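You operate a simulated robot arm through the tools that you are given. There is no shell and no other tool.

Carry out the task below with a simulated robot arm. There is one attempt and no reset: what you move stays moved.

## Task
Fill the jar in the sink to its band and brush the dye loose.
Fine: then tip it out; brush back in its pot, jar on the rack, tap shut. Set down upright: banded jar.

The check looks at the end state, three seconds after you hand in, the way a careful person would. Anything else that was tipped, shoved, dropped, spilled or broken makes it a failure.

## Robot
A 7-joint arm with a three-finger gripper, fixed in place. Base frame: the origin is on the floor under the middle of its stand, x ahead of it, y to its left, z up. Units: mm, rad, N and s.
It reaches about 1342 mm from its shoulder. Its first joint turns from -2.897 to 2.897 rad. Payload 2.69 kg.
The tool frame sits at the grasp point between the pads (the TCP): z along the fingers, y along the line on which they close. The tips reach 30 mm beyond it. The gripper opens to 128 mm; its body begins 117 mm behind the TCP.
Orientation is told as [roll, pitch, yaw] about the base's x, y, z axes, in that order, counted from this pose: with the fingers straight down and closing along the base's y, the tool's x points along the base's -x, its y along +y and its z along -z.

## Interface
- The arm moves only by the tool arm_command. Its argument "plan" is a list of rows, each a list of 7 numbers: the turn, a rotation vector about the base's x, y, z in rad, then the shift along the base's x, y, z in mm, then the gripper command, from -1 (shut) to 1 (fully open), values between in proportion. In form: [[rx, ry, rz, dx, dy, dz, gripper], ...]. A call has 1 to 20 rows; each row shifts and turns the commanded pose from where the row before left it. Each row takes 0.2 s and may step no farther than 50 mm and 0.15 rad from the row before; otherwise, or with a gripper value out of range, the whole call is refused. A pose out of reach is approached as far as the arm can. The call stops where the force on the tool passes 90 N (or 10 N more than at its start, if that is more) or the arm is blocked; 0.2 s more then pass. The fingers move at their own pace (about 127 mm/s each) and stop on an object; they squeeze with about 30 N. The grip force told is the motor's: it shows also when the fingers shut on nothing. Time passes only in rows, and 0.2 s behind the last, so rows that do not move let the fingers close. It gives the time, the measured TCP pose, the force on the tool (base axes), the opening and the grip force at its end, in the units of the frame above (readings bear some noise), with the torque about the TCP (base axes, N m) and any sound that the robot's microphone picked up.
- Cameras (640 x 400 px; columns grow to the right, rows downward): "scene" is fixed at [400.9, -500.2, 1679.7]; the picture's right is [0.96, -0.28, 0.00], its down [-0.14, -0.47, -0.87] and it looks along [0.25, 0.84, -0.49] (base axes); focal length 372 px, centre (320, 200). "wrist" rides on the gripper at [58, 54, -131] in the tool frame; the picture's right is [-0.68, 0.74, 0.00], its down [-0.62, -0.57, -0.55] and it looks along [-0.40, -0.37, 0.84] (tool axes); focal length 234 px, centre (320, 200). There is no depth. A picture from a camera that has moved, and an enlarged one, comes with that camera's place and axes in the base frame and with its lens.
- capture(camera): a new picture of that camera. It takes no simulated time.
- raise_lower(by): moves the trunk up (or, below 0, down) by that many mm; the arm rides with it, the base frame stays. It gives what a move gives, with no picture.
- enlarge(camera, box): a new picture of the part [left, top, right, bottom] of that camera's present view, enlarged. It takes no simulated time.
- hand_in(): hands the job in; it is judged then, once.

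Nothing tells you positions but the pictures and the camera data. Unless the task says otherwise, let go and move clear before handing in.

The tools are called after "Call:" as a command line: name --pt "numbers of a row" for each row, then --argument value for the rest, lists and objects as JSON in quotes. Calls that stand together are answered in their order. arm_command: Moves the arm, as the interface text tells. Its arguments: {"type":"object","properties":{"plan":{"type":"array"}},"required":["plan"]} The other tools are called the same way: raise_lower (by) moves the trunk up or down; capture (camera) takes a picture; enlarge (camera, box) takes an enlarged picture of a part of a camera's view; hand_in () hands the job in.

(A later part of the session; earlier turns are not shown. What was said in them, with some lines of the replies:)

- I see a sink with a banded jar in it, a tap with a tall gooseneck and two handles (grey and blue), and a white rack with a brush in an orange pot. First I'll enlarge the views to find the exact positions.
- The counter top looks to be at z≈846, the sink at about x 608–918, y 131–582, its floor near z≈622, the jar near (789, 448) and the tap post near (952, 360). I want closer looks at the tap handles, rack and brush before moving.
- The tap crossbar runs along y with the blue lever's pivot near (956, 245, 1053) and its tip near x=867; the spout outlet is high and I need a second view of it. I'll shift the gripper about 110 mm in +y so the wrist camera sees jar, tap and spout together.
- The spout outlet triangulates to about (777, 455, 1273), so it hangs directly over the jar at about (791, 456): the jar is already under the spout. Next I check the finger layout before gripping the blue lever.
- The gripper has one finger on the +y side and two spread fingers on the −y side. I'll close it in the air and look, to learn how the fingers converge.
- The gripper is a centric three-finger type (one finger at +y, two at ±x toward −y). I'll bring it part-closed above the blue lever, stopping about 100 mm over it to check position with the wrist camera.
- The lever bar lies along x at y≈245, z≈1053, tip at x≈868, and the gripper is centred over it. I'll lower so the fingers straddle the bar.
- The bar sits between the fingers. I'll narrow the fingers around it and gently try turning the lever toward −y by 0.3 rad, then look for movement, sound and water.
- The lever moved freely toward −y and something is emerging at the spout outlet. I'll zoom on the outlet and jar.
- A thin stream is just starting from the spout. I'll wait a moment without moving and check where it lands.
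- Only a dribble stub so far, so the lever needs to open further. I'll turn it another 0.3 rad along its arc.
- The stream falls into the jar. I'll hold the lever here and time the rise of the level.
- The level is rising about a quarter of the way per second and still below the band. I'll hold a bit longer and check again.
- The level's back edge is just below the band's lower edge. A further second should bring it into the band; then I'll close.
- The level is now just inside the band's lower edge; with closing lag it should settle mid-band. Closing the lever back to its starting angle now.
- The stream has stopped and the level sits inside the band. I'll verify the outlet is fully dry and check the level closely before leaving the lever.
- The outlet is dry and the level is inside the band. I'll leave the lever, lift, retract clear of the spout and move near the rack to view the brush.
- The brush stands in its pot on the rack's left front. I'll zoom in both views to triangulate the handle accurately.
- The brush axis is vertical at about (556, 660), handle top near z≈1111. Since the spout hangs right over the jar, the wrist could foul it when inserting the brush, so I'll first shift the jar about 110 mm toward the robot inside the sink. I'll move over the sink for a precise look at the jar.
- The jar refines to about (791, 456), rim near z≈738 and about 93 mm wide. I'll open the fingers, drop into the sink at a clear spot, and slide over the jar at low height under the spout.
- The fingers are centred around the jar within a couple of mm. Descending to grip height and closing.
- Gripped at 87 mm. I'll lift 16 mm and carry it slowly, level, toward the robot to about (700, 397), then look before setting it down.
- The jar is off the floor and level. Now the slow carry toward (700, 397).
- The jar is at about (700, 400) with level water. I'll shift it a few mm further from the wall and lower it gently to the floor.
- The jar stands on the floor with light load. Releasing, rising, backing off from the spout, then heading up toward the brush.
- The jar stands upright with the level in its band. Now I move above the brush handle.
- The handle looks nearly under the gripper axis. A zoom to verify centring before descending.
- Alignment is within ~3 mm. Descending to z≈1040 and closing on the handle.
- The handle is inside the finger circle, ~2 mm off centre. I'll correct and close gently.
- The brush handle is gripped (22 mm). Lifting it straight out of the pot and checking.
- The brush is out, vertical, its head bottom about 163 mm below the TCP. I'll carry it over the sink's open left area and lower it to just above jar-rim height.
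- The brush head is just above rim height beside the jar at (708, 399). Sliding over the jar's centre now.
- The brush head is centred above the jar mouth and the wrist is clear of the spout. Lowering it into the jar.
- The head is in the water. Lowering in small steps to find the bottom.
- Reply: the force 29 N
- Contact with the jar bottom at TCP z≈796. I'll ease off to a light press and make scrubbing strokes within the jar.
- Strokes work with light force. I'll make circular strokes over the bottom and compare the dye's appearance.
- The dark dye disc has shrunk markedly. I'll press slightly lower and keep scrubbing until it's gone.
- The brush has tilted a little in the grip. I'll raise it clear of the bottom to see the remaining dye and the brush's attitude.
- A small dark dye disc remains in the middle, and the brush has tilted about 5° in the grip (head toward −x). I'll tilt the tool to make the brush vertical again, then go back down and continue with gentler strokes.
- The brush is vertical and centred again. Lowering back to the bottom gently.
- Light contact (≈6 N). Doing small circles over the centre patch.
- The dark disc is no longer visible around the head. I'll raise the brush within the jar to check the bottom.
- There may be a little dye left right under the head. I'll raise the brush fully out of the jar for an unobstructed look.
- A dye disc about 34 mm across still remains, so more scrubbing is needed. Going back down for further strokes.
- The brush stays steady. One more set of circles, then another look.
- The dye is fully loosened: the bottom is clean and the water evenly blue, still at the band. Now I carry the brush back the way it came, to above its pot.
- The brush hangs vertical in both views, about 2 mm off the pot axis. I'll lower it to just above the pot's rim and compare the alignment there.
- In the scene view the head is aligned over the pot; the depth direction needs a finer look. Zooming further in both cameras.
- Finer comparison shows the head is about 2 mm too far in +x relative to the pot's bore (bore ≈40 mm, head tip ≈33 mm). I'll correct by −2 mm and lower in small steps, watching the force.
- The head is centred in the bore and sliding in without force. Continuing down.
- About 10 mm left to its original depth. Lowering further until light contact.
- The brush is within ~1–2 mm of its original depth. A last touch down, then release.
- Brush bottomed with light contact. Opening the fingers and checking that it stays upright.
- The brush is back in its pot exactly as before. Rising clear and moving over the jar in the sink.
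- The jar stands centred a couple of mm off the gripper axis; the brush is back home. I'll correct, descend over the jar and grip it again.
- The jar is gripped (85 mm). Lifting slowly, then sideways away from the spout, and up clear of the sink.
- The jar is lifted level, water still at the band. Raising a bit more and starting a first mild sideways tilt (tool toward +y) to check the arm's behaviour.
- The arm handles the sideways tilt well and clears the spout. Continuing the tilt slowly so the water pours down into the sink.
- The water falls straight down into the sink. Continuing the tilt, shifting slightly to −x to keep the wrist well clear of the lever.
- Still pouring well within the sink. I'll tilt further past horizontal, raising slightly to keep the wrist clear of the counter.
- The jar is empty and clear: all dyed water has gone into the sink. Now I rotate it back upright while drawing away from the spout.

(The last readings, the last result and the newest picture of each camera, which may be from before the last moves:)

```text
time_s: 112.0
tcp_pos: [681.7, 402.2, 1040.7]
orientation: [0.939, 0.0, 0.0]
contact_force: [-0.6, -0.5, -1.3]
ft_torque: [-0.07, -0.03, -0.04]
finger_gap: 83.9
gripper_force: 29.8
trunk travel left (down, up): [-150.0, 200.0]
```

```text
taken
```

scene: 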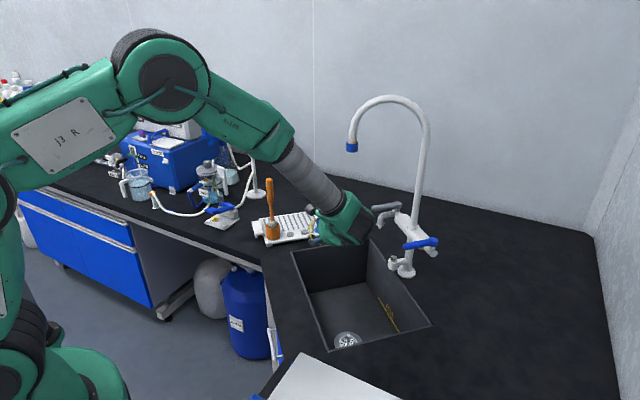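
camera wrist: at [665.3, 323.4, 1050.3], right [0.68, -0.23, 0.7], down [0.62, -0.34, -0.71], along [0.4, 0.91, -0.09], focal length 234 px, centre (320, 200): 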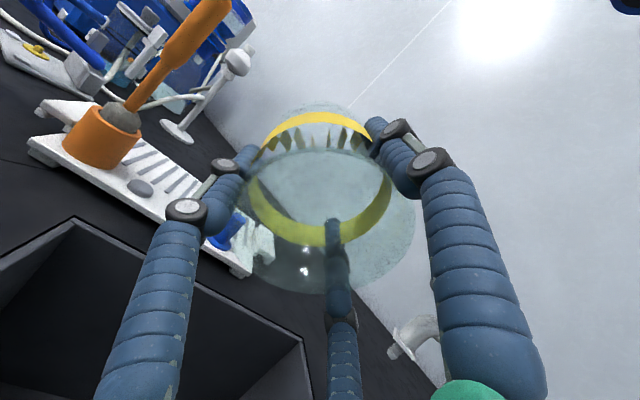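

The arm is clear; continuing the rotation to fully upright.

Call:
arm_command --pt "-0.105 0 0 -4.6 -6.9 0 -0.2" --pt "-0.105 0 0 -4.6 -6.9 0 -0.2" --pt "-0.105 0 0 -4.6 -6.9 0 -0.2" --pt "-0.105 0 0 -4.6 -6.9 0 -0.2" --pt "-0.105 0 0 -4.6 -6.9 0 -0.2" --pt "-0.105 0 0 -4.6 -6.9 0 -0.2" --pt "-0.105 0 0 -4.6 -6.9 0 -0.2" --pt "-0.105 0 0 -4.6 -6.9 0 -0.2" --pt "-0.105 0 0 -4.6 -6.9 0 -0.2" --pt "0 0 0 0 0 0 -0.2"

Call:
enlarge --camera "scene" --box '[240, 170, 380, 350]'

Call:
capture --camera "wrist"

```text
time_s: 114.2
tcp_pos: [639.5, 341.0, 1041.5]
orientation: [-0.005, -0.002, 0.0]
contact_force: [0.0, -0.4, -2.1]
ft_torque: [-0.02, -0.02, -0.01]
finger_gap: 83.6
gripper_force: 30.2
trunk travel left (down, up): [-150.0, 200.0]
```

```text
2.22 times, centred on (310, 260) of scene
camera zoom: at [400.9, -500.2, 1679.7], right [0.96, -0.28, 0.0], down [-0.14, -0.47, -0.87], along [0.25, 0.84, -0.49], focal length 827 px, centre (342, 67)
```

zoom: 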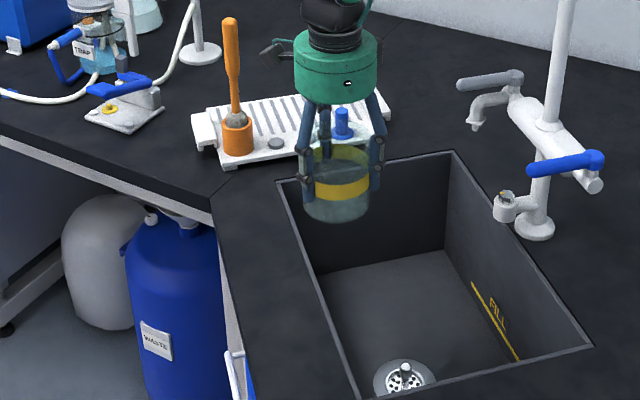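

```text
taken
camera wrist: at [582.1, 394.7, 1171.3], right [0.68, 0.74, 0.0], down [0.62, -0.56, 0.55], along [0.4, -0.38, -0.83], focal length 234 px, centre (320, 200)
```

wrist: 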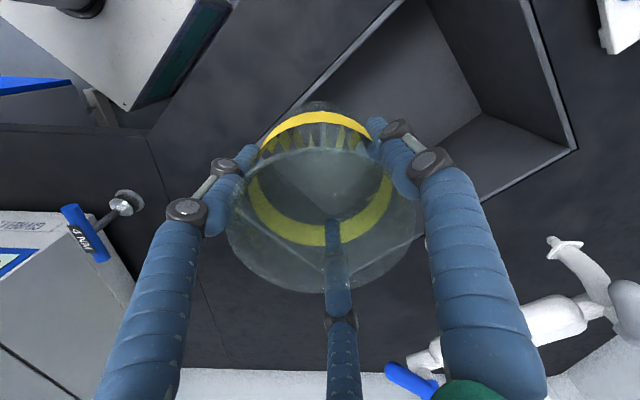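

The jar is upright, empty and clean. Carrying it around the spout to above the rack's slotted area at about (690, 740).

Call:
arm_command --pt "0 0 0 0 40 5 -0.2" --pt "0 0 0 0 45 5 -0.2" --pt "0 0 0 0 47 5 -0.2" --pt "0 0 0 0 48 5 -0.2" --pt "0 0 0 14 42 0 -0.2" --pt "0 0 0 14 42 0 -0.2" --pt "0 0 0 14 42 0 -0.2" --pt "0 0 0 5 46 0 -0.2" --pt "0 0 0 3 46 0 -0.2" --pt "0 0 0 0 0 0 -0.2"

Call:
enlarge --camera "scene" --box '[240, 130, 380, 260]'

Call:
capture --camera "wrist"

```text
time_s: 116.4
tcp_pos: [690.0, 736.3, 1058.2]
orientation: [-0.002, 0.001, 0.001]
contact_force: [0.2, 1.1, -3.2]
ft_torque: [-0.1, -0.02, -0.02]
finger_gap: 83.2
gripper_force: 29.7
trunk travel left (down, up): [-150.0, 200.0]
```

```text
3.08 times, centred on (310, 195) of scene
camera zoom: at [400.9, -500.2, 1679.7], right [0.96, -0.28, 0.0], down [-0.14, -0.47, -0.87], along [0.25, 0.84, -0.49], focal length 1145 px, centre (351, 215)
```

zoom: 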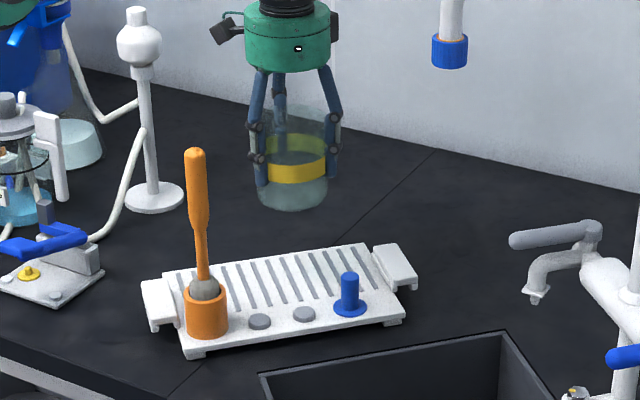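

```text
taken
camera wrist: at [631.0, 791.1, 1188.6], right [0.68, 0.74, 0.0], down [0.62, -0.56, 0.55], along [0.4, -0.37, -0.83], focal length 234 px, centre (320, 200)
```

wrist: 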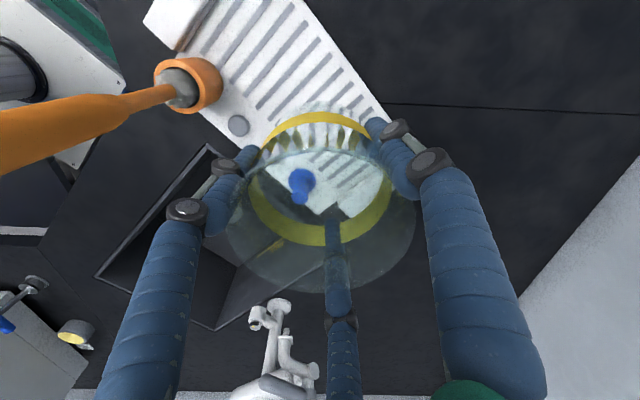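

The jar hangs over the slotted part of the rack (rack top ≈ z 875, jar bottom ≈ z 990). Lowering most of the way.

Call:
arm_command --pt "0 0 0 0 2 -25 -0.2" --pt "0 0 0 0 0 -30 -0.2" --pt "0 0 0 0 0 -25 -0.2" --pt "0 0 0 0 0 -18 -0.2" --pt "0 0 0 0 0 0 -0.2"

Call:
enlarge --camera "scene" --box '[250, 150, 350, 250]'

Call:
capture --camera "wrist"

```text
time_s: 117.6
tcp_pos: [690.4, 740.9, 960.7]
orientation: [-0.004, 0.0, 0.0]
contact_force: [-0.2, 0.2, -2.3]
ft_torque: [0.0, 0.0, 0.04]
finger_gap: 83.3
gripper_force: 30.0
trunk travel left (down, up): [-150.0, 200.0]
```

```text
4.00 times, centred on (300, 200) of scene
camera zoom: at [400.9, -500.2, 1679.7], right [0.96, -0.28, 0.0], down [-0.14, -0.47, -0.87], along [0.25, 0.84, -0.49], focal length 1488 px, centre (400, 200)
```

zoom: 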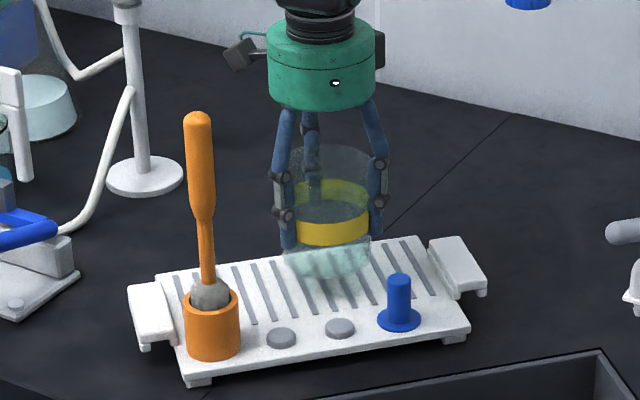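

```text
taken
camera wrist: at [632.6, 794.7, 1092.1], right [0.68, 0.74, 0.0], down [0.62, -0.56, 0.55], along [0.4, -0.37, -0.83], focal length 234 px, centre (320, 200)
```

wrist: 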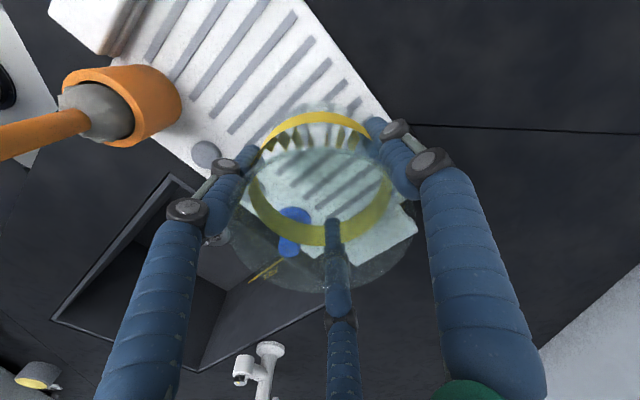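

The jar is over the slots with room all round. Lowering in small steps to touch the rack.

Call:
arm_command --pt "0 0 0 0 0 -6 -0.2" --pt "0 0 0 0 0 -4 -0.2" --pt "0 0 0 0 0 -2 -0.2" --pt "0 0 0 0 0 0 -0.2"

Call:
arm_command --pt "0 0 0 0 0 -2 -0.2" --pt "0 0 0 0 0 0 -0.2"

Call:
enlarge --camera "scene" --box '[300, 180, 345, 240]'

```text
time_s: 118.6
tcp_pos: [691.6, 739.3, 949.9]
orientation: [-0.003, -0.001, 0.0]
contact_force: [-0.8, 0.4, -2.7]
ft_torque: [-0.02, 0.01, 0.01]
finger_gap: 83.0
gripper_force: 29.8
trunk travel left (down, up): [-150.0, 200.0]
```

```text
time_s: 119.2
tcp_pos: [690.8, 739.0, 949.1]
orientation: [-0.003, 0.0, 0.002]
contact_force: [0.3, -0.5, -1.4]
ft_torque: [0.0, 0.03, 0.0]
finger_gap: 83.2
gripper_force: 30.2
trunk travel left (down, up): [-150.0, 200.0]
```

```text
6.67 times, centred on (322, 210) of scene
camera zoom: at [400.9, -500.2, 1679.7], right [0.96, -0.28, 0.0], down [-0.14, -0.47, -0.87], along [0.25, 0.84, -0.49], focal length 2481 px, centre (303, 133)
```

zoom: 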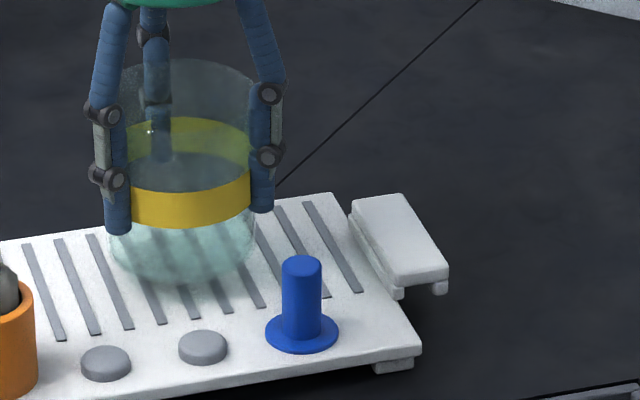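

Call:
arm_command --pt "0 0 0 0 0 -1.5 -0.2" --pt "0 0 0 0 0 0 -0.2"

Call:
arm_command --pt "0 0 0 0 0 -1.5 -0.2" --pt "0 0 0 0 0 0 -0.2"

```text
time_s: 119.8
tcp_pos: [690.0, 739.5, 946.9]
orientation: [-0.002, -0.001, 0.001]
contact_force: [0.5, -0.5, -1.8]
ft_torque: [0.01, -0.02, 0.01]
finger_gap: 83.3
gripper_force: 30.2
trunk travel left (down, up): [-150.0, 200.0]
```

```text
time_s: 120.4
tcp_pos: [690.8, 740.2, 946.3]
orientation: [-0.004, -0.001, 0.001]
contact_force: [0.4, 0.4, -1.6]
ft_torque: [-0.01, 0.0, -0.02]
finger_gap: 83.3
gripper_force: 29.5
trunk travel left (down, up): [-150.0, 200.0]
```

Not yet in contact; continuing in small steps.

Call:
arm_command --pt "0 0 0 0 0 -1.5 -0.2" --pt "0 0 0 0 0 0 -0.2"

Call:
arm_command --pt "0 0 0 0 0 -1.5 -0.2" --pt "0 0 0 0 0 0 -0.2"

Call:
arm_command --pt "0 0 0 0 0 -1.5 -0.2" --pt "0 0 0 0 0 0 -0.2"

Call:
enlarge --camera "scene" --box '[300, 180, 345, 240]'

```text
time_s: 121.0
tcp_pos: [690.8, 740.0, 943.5]
orientation: [-0.004, 0.0, 0.0]
contact_force: [0.0, -0.6, -1.4]
ft_torque: [0.01, -0.01, -0.01]
finger_gap: 83.2
gripper_force: 29.9
trunk travel left (down, up): [-150.0, 200.0]
```

```text
time_s: 121.6
tcp_pos: [691.0, 739.2, 941.7]
orientation: [-0.002, 0.002, 0.001]
contact_force: [-0.5, -0.1, -2.0]
ft_torque: [0.03, 0.01, -0.03]
finger_gap: 83.5
gripper_force: 30.2
trunk travel left (down, up): [-150.0, 200.0]
```

```text
time_s: 122.2
tcp_pos: [691.3, 739.3, 941.6]
orientation: [-0.004, 0.001, 0.0]
contact_force: [-0.8, 0.3, -2.0]
ft_torque: [0.04, 0.02, 0.02]
finger_gap: 83.3
gripper_force: 29.8
trunk travel left (down, up): [-150.0, 200.0]
```

```text
6.67 times, centred on (322, 210) of scene
camera zoom: at [400.9, -500.2, 1679.7], right [0.96, -0.28, 0.0], down [-0.14, -0.47, -0.87], along [0.25, 0.84, -0.49], focal length 2481 px, centre (303, 133)
```

zoom: 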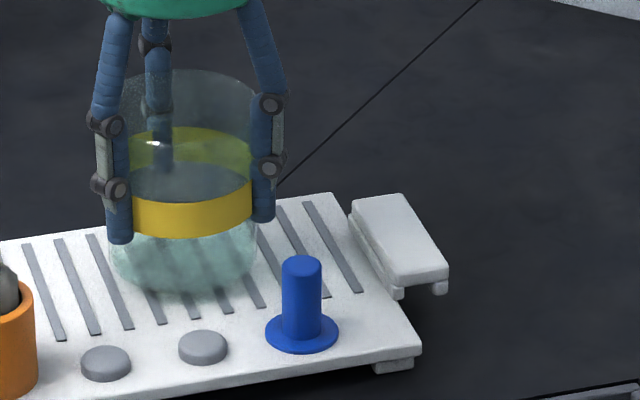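

Call:
arm_command --pt "0 0 0 0 0 -1.5 -0.2" --pt "0 0 0 0 0 0 -0.2"

Call:
arm_command --pt "0 0 0 0 0 -1.5 -0.2" --pt "0 0 0 0 0 0 -0.2"

Call:
arm_command --pt "0 0 0 0 0 -1.5 -0.2" --pt "0 0 0 0 0 0 -0.2"

```text
time_s: 122.8
tcp_pos: [690.4, 740.4, 940.0]
orientation: [-0.004, -0.001, 0.0]
contact_force: [0.1, 0.1, -1.9]
ft_torque: [-0.01, -0.01, 0.0]
finger_gap: 82.9
gripper_force: 30.6
trunk travel left (down, up): [-150.0, 200.0]
```

```text
time_s: 123.4
tcp_pos: [690.8, 739.7, 937.7]
orientation: [-0.004, 0.0, 0.0]
contact_force: [-0.5, -0.1, -1.4]
ft_torque: [0.04, -0.02, 0.02]
finger_gap: 83.3
gripper_force: 30.0
trunk travel left (down, up): [-150.0, 200.0]
```

```text
time_s: 124.0
tcp_pos: [691.3, 738.8, 937.1]
orientation: [-0.004, -0.001, 0.001]
contact_force: [-0.1, 0.4, -2.0]
ft_torque: [0.01, -0.01, -0.01]
finger_gap: 83.0
gripper_force: 29.8
trunk travel left (down, up): [-150.0, 200.0]
```

Still hanging free; continuing downward step by step.

Call:
arm_command --pt "0 0 0 0 0 -1.5 -0.2" --pt "0 0 0 0 0 0 -0.2"

Call:
arm_command --pt "0 0 0 0 0 -1.5 -0.2" --pt "0 0 0 0 0 0 -0.2"

Call:
enlarge --camera "scene" --box '[305, 190, 335, 235]'

Call:
enlarge --camera "wrist" --box '[220, 100, 420, 300]'

```text
time_s: 124.6
tcp_pos: [690.2, 739.4, 936.5]
orientation: [-0.004, 0.0, 0.001]
contact_force: [0.3, 0.5, -1.5]
ft_torque: [-0.01, 0.03, 0.0]
finger_gap: 83.2
gripper_force: 30.1
trunk travel left (down, up): [-150.0, 200.0]
```

```text
time_s: 125.2
tcp_pos: [691.8, 739.4, 934.7]
orientation: [-0.003, -0.001, -0.001]
contact_force: [1.1, -0.4, 0.8]
ft_torque: [0.03, -0.07, -0.01]
finger_gap: 83.2
gripper_force: 29.5
trunk travel left (down, up): [-150.0, 200.0]
```

```text
8.89 times, centred on (320, 212) of scene
camera zoom: at [400.9, -500.2, 1679.7], right [0.96, -0.28, 0.0], down [-0.14, -0.47, -0.87], along [0.25, 0.84, -0.49], focal length 3308 px, centre (320, 89)
```

zoom: 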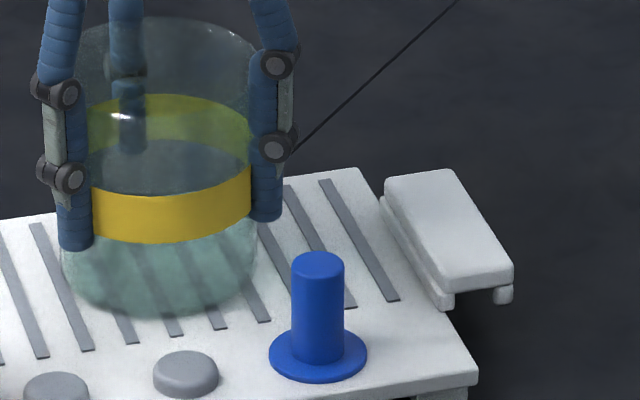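

```text
2.00 times, centred on (320, 200) of wrist
camera zoom: at [632.5, 794.3, 1065.3], right [0.68, 0.74, 0.0], down [0.62, -0.56, 0.55], along [0.4, -0.37, -0.83], focal length 468 px, centre (320, 200)
```

zoom: 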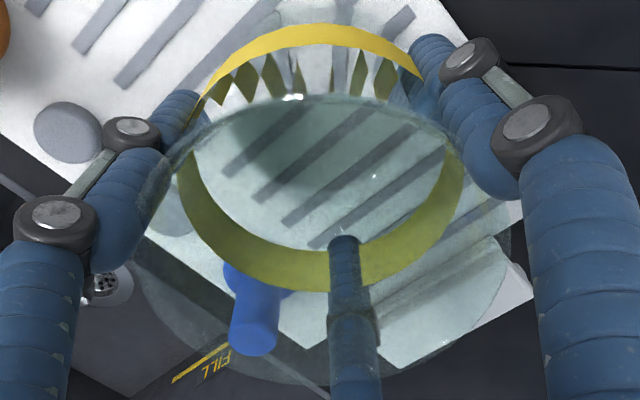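

First contact with the rack. One more millimetre, then release.

Call:
arm_command --pt "0 0 0 0 0 -1 -0.2" --pt "0 0 0 0 0 0 -0.2"

```text
time_s: 125.8
tcp_pos: [690.8, 740.1, 934.6]
orientation: [-0.002, 0.0, 0.0]
contact_force: [0.0, -1.0, 4.6]
ft_torque: [0.04, -0.21, -0.05]
finger_gap: 83.2
gripper_force: 30.1
trunk travel left (down, up): [-150.0, 200.0]
```

The jar rests on the rack. Opening the fingers gradually.

Call:
arm_command --pt "0 0 0 0 0 0.5 0.35" --pt "0 0 0 0 0 0 0.45" --pt "0 0 0 0 0 0 0.7" --pt "0 0 0 0 0 0 0.9" --pt "0 0 0 0 0 0 0.9"

Call:
enlarge --camera "scene" --box '[300, 170, 345, 240]'

Call:
capture --camera "wrist"

```text
time_s: 127.0
tcp_pos: [691.6, 739.1, 934.2]
orientation: [-0.005, 0.0, -0.001]
contact_force: [-0.1, -0.2, 0.1]
ft_torque: [-0.03, 0.05, 0.01]
finger_gap: 121.8
gripper_force: 0.0
trunk travel left (down, up): [-150.0, 200.0]
```

```text
5.71 times, centred on (322, 205) of scene
camera zoom: at [400.9, -500.2, 1679.7], right [0.96, -0.28, 0.0], down [-0.14, -0.47, -0.87], along [0.25, 0.84, -0.49], focal length 2126 px, centre (306, 171)
```

zoom: 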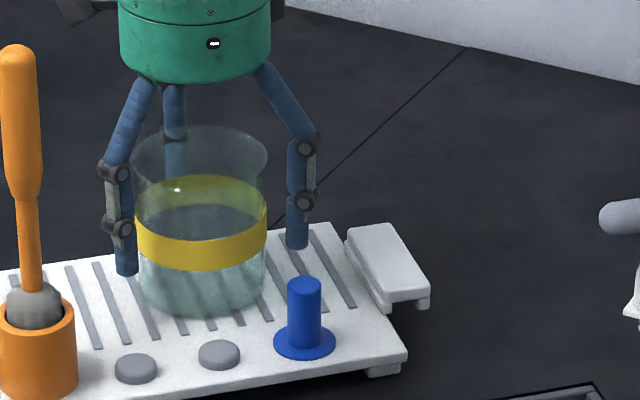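

```text
taken
camera wrist: at [632.5, 794.4, 1064.6], right [0.68, 0.74, 0.0], down [0.62, -0.56, 0.55], along [0.4, -0.37, -0.83], focal length 234 px, centre (320, 200)
```

wrist: 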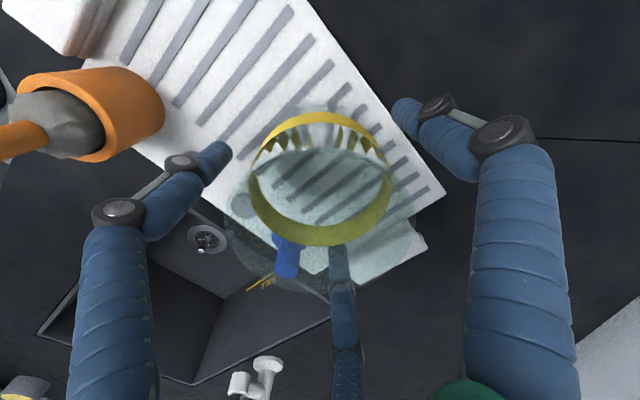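

The jar stands upright on the rack, released. Rising straight up, then withdrawing to the clear starting area.

Call:
arm_command --pt "0 0 0 0 0 20 1" --pt "0 0 0 0 0 35 1" --pt "0 0 0 0 0 45 1" --pt "0 0 0 0 0 45 1" --pt "0 0 0 0 0 45 1" --pt "0 0 0 0 0 45 1" --pt "0 0 0 0 0 45 1" --pt "0 0 0 -20 -25 35 1" --pt "0 0 0 -25 -35 20 1" --pt "0 0 0 -25 -40 10 1" --pt "0 0 0 -25 -40 10 1" --pt "0 0 0 -25 -40 10 1" --pt "0 0 0 -25 -40 10 1" --pt "0 0 0 -25 -40 10 1" --pt "0 0 0 -25 -40 10 1" --pt "0 0 0 -25 -40 10 1" --pt "0 0 0 0 0 0 1"

Call:
capture --camera "scene"

Call:
enlarge --camera "scene" --box '[250, 160, 350, 260]'

Call:
enlarge --camera "scene" --box '[335, 80, 455, 290]'

Call:
enlarge --camera "scene" --box '[280, 230, 440, 360]'

```text
time_s: 130.6
tcp_pos: [468.5, 397.2, 1339.8]
orientation: [-0.003, -0.004, 0.003]
contact_force: [-1.5, -0.9, 0.2]
ft_torque: [0.08, -0.03, 0.0]
finger_gap: 128.1
gripper_force: 0.0
trunk travel left (down, up): [-150.0, 200.0]
```

```text
taken
```

scene: 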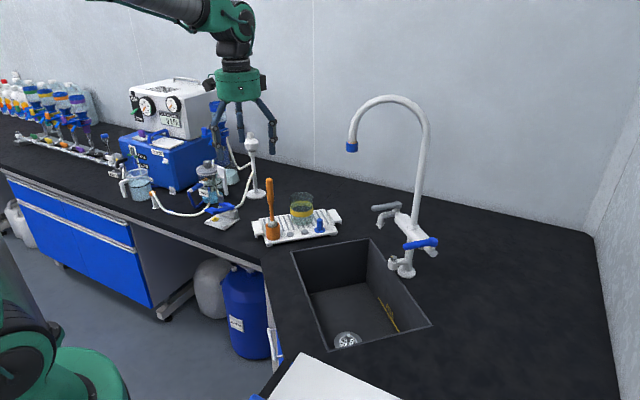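

```text
4.00 times, centred on (300, 210) of scene
camera zoom: at [400.9, -500.2, 1679.7], right [0.96, -0.28, 0.0], down [-0.14, -0.47, -0.87], along [0.25, 0.84, -0.49], focal length 1488 px, centre (400, 160)
```

zoom: 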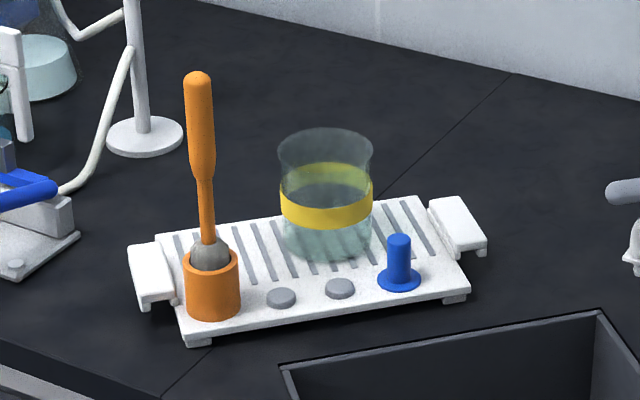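

```text
1.90 times, centred on (395, 185) of scene
camera zoom: at [400.9, -500.2, 1679.7], right [0.96, -0.28, 0.0], down [-0.14, -0.47, -0.87], along [0.25, 0.84, -0.49], focal length 709 px, centre (177, 229)
```

zoom: 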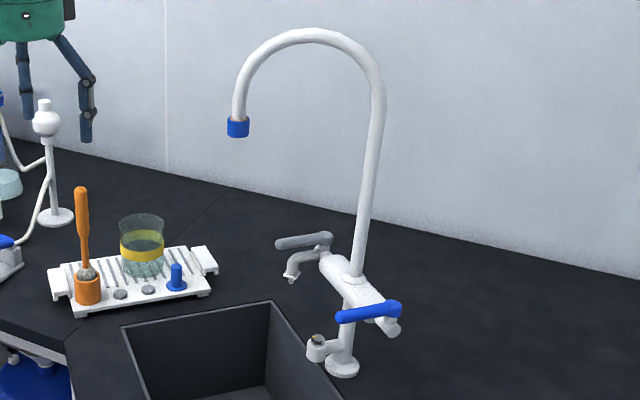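

```text
3.08 times, centred on (360, 295) of scene
camera zoom: at [400.9, -500.2, 1679.7], right [0.96, -0.28, 0.0], down [-0.14, -0.47, -0.87], along [0.25, 0.84, -0.49], focal length 1145 px, centre (197, -92)
```

zoom: 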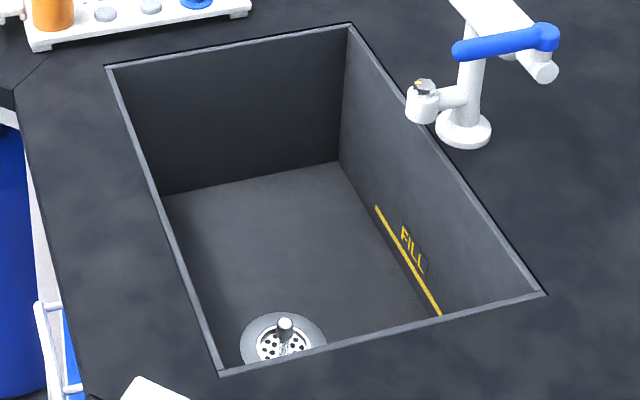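

Everything looks in place; I'll make a final close check of the tap lever and outlet versus the start, and of the jar's inside.

Call:
enlarge --camera "scene" --box '[360, 190, 450, 285]'

Call:
enlarge --camera "scene" --box '[335, 130, 375, 180]'

Call:
enlarge --camera "scene" --box '[285, 185, 325, 235]'

```text
4.21 times, centred on (405, 238) of scene
camera zoom: at [400.9, -500.2, 1679.7], right [0.96, -0.28, 0.0], down [-0.14, -0.47, -0.87], along [0.25, 0.84, -0.49], focal length 1567 px, centre (-38, 42)
```

zoom: 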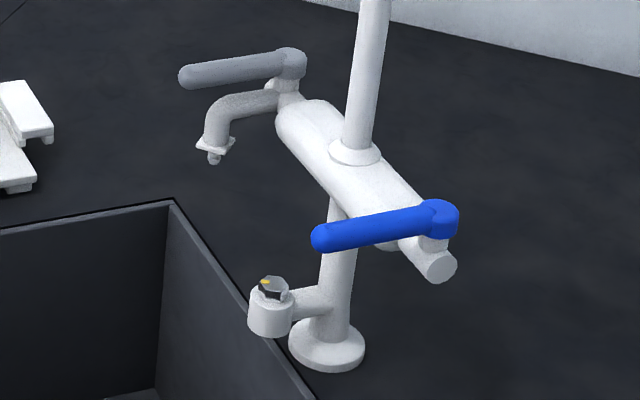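

```text
8.00 times, centred on (355, 155) of scene
camera zoom: at [400.9, -500.2, 1679.7], right [0.96, -0.28, 0.0], down [-0.14, -0.47, -0.87], along [0.25, 0.84, -0.49], focal length 2977 px, centre (40, 560)
```

zoom: 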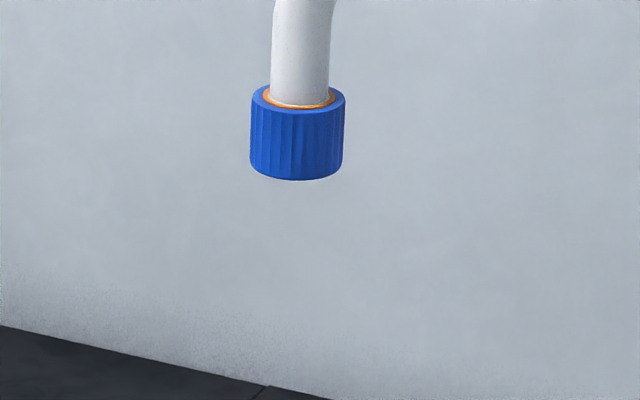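

```text
8.00 times, centred on (305, 210) of scene
camera zoom: at [400.9, -500.2, 1679.7], right [0.96, -0.28, 0.0], down [-0.14, -0.47, -0.87], along [0.25, 0.84, -0.49], focal length 2977 px, centre (440, 120)
```

zoom: 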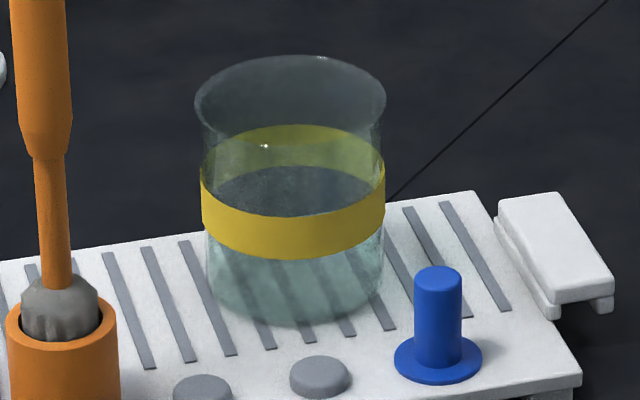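

The lever is back at its starting angle and the outlet is dry. The jar is empty and upright on the rack, the brush is back in its pot, and the arm is clear, so I'm handing in.

Call:
hand_in

```text
The job is handed in.
```

The job is done and handed in; I haven't seen the result of the check. The final pictures show nothing tipped, shoved or spilled.

- **Fill:** The water reached the jar's band, settling about a third of the way up it.
- **Dye:** I brushed until no dye was left on the bottom and the water was evenly blue.
- **Tip out:** I poured the jar out into the sink. It came up empty and clear.
- **Jar:** It stands upright on the slotted part of the rack.
- **Brush:** It is back in its pot, upright as it started.
- **Tap:** The blue lever is back at its starting angle, and the outlet is dry.

Before brushing, I moved the jar about 100 mm toward the robot inside the sink, because the spout hung directly over it. The arm is withdrawn with the gripper open and empty.
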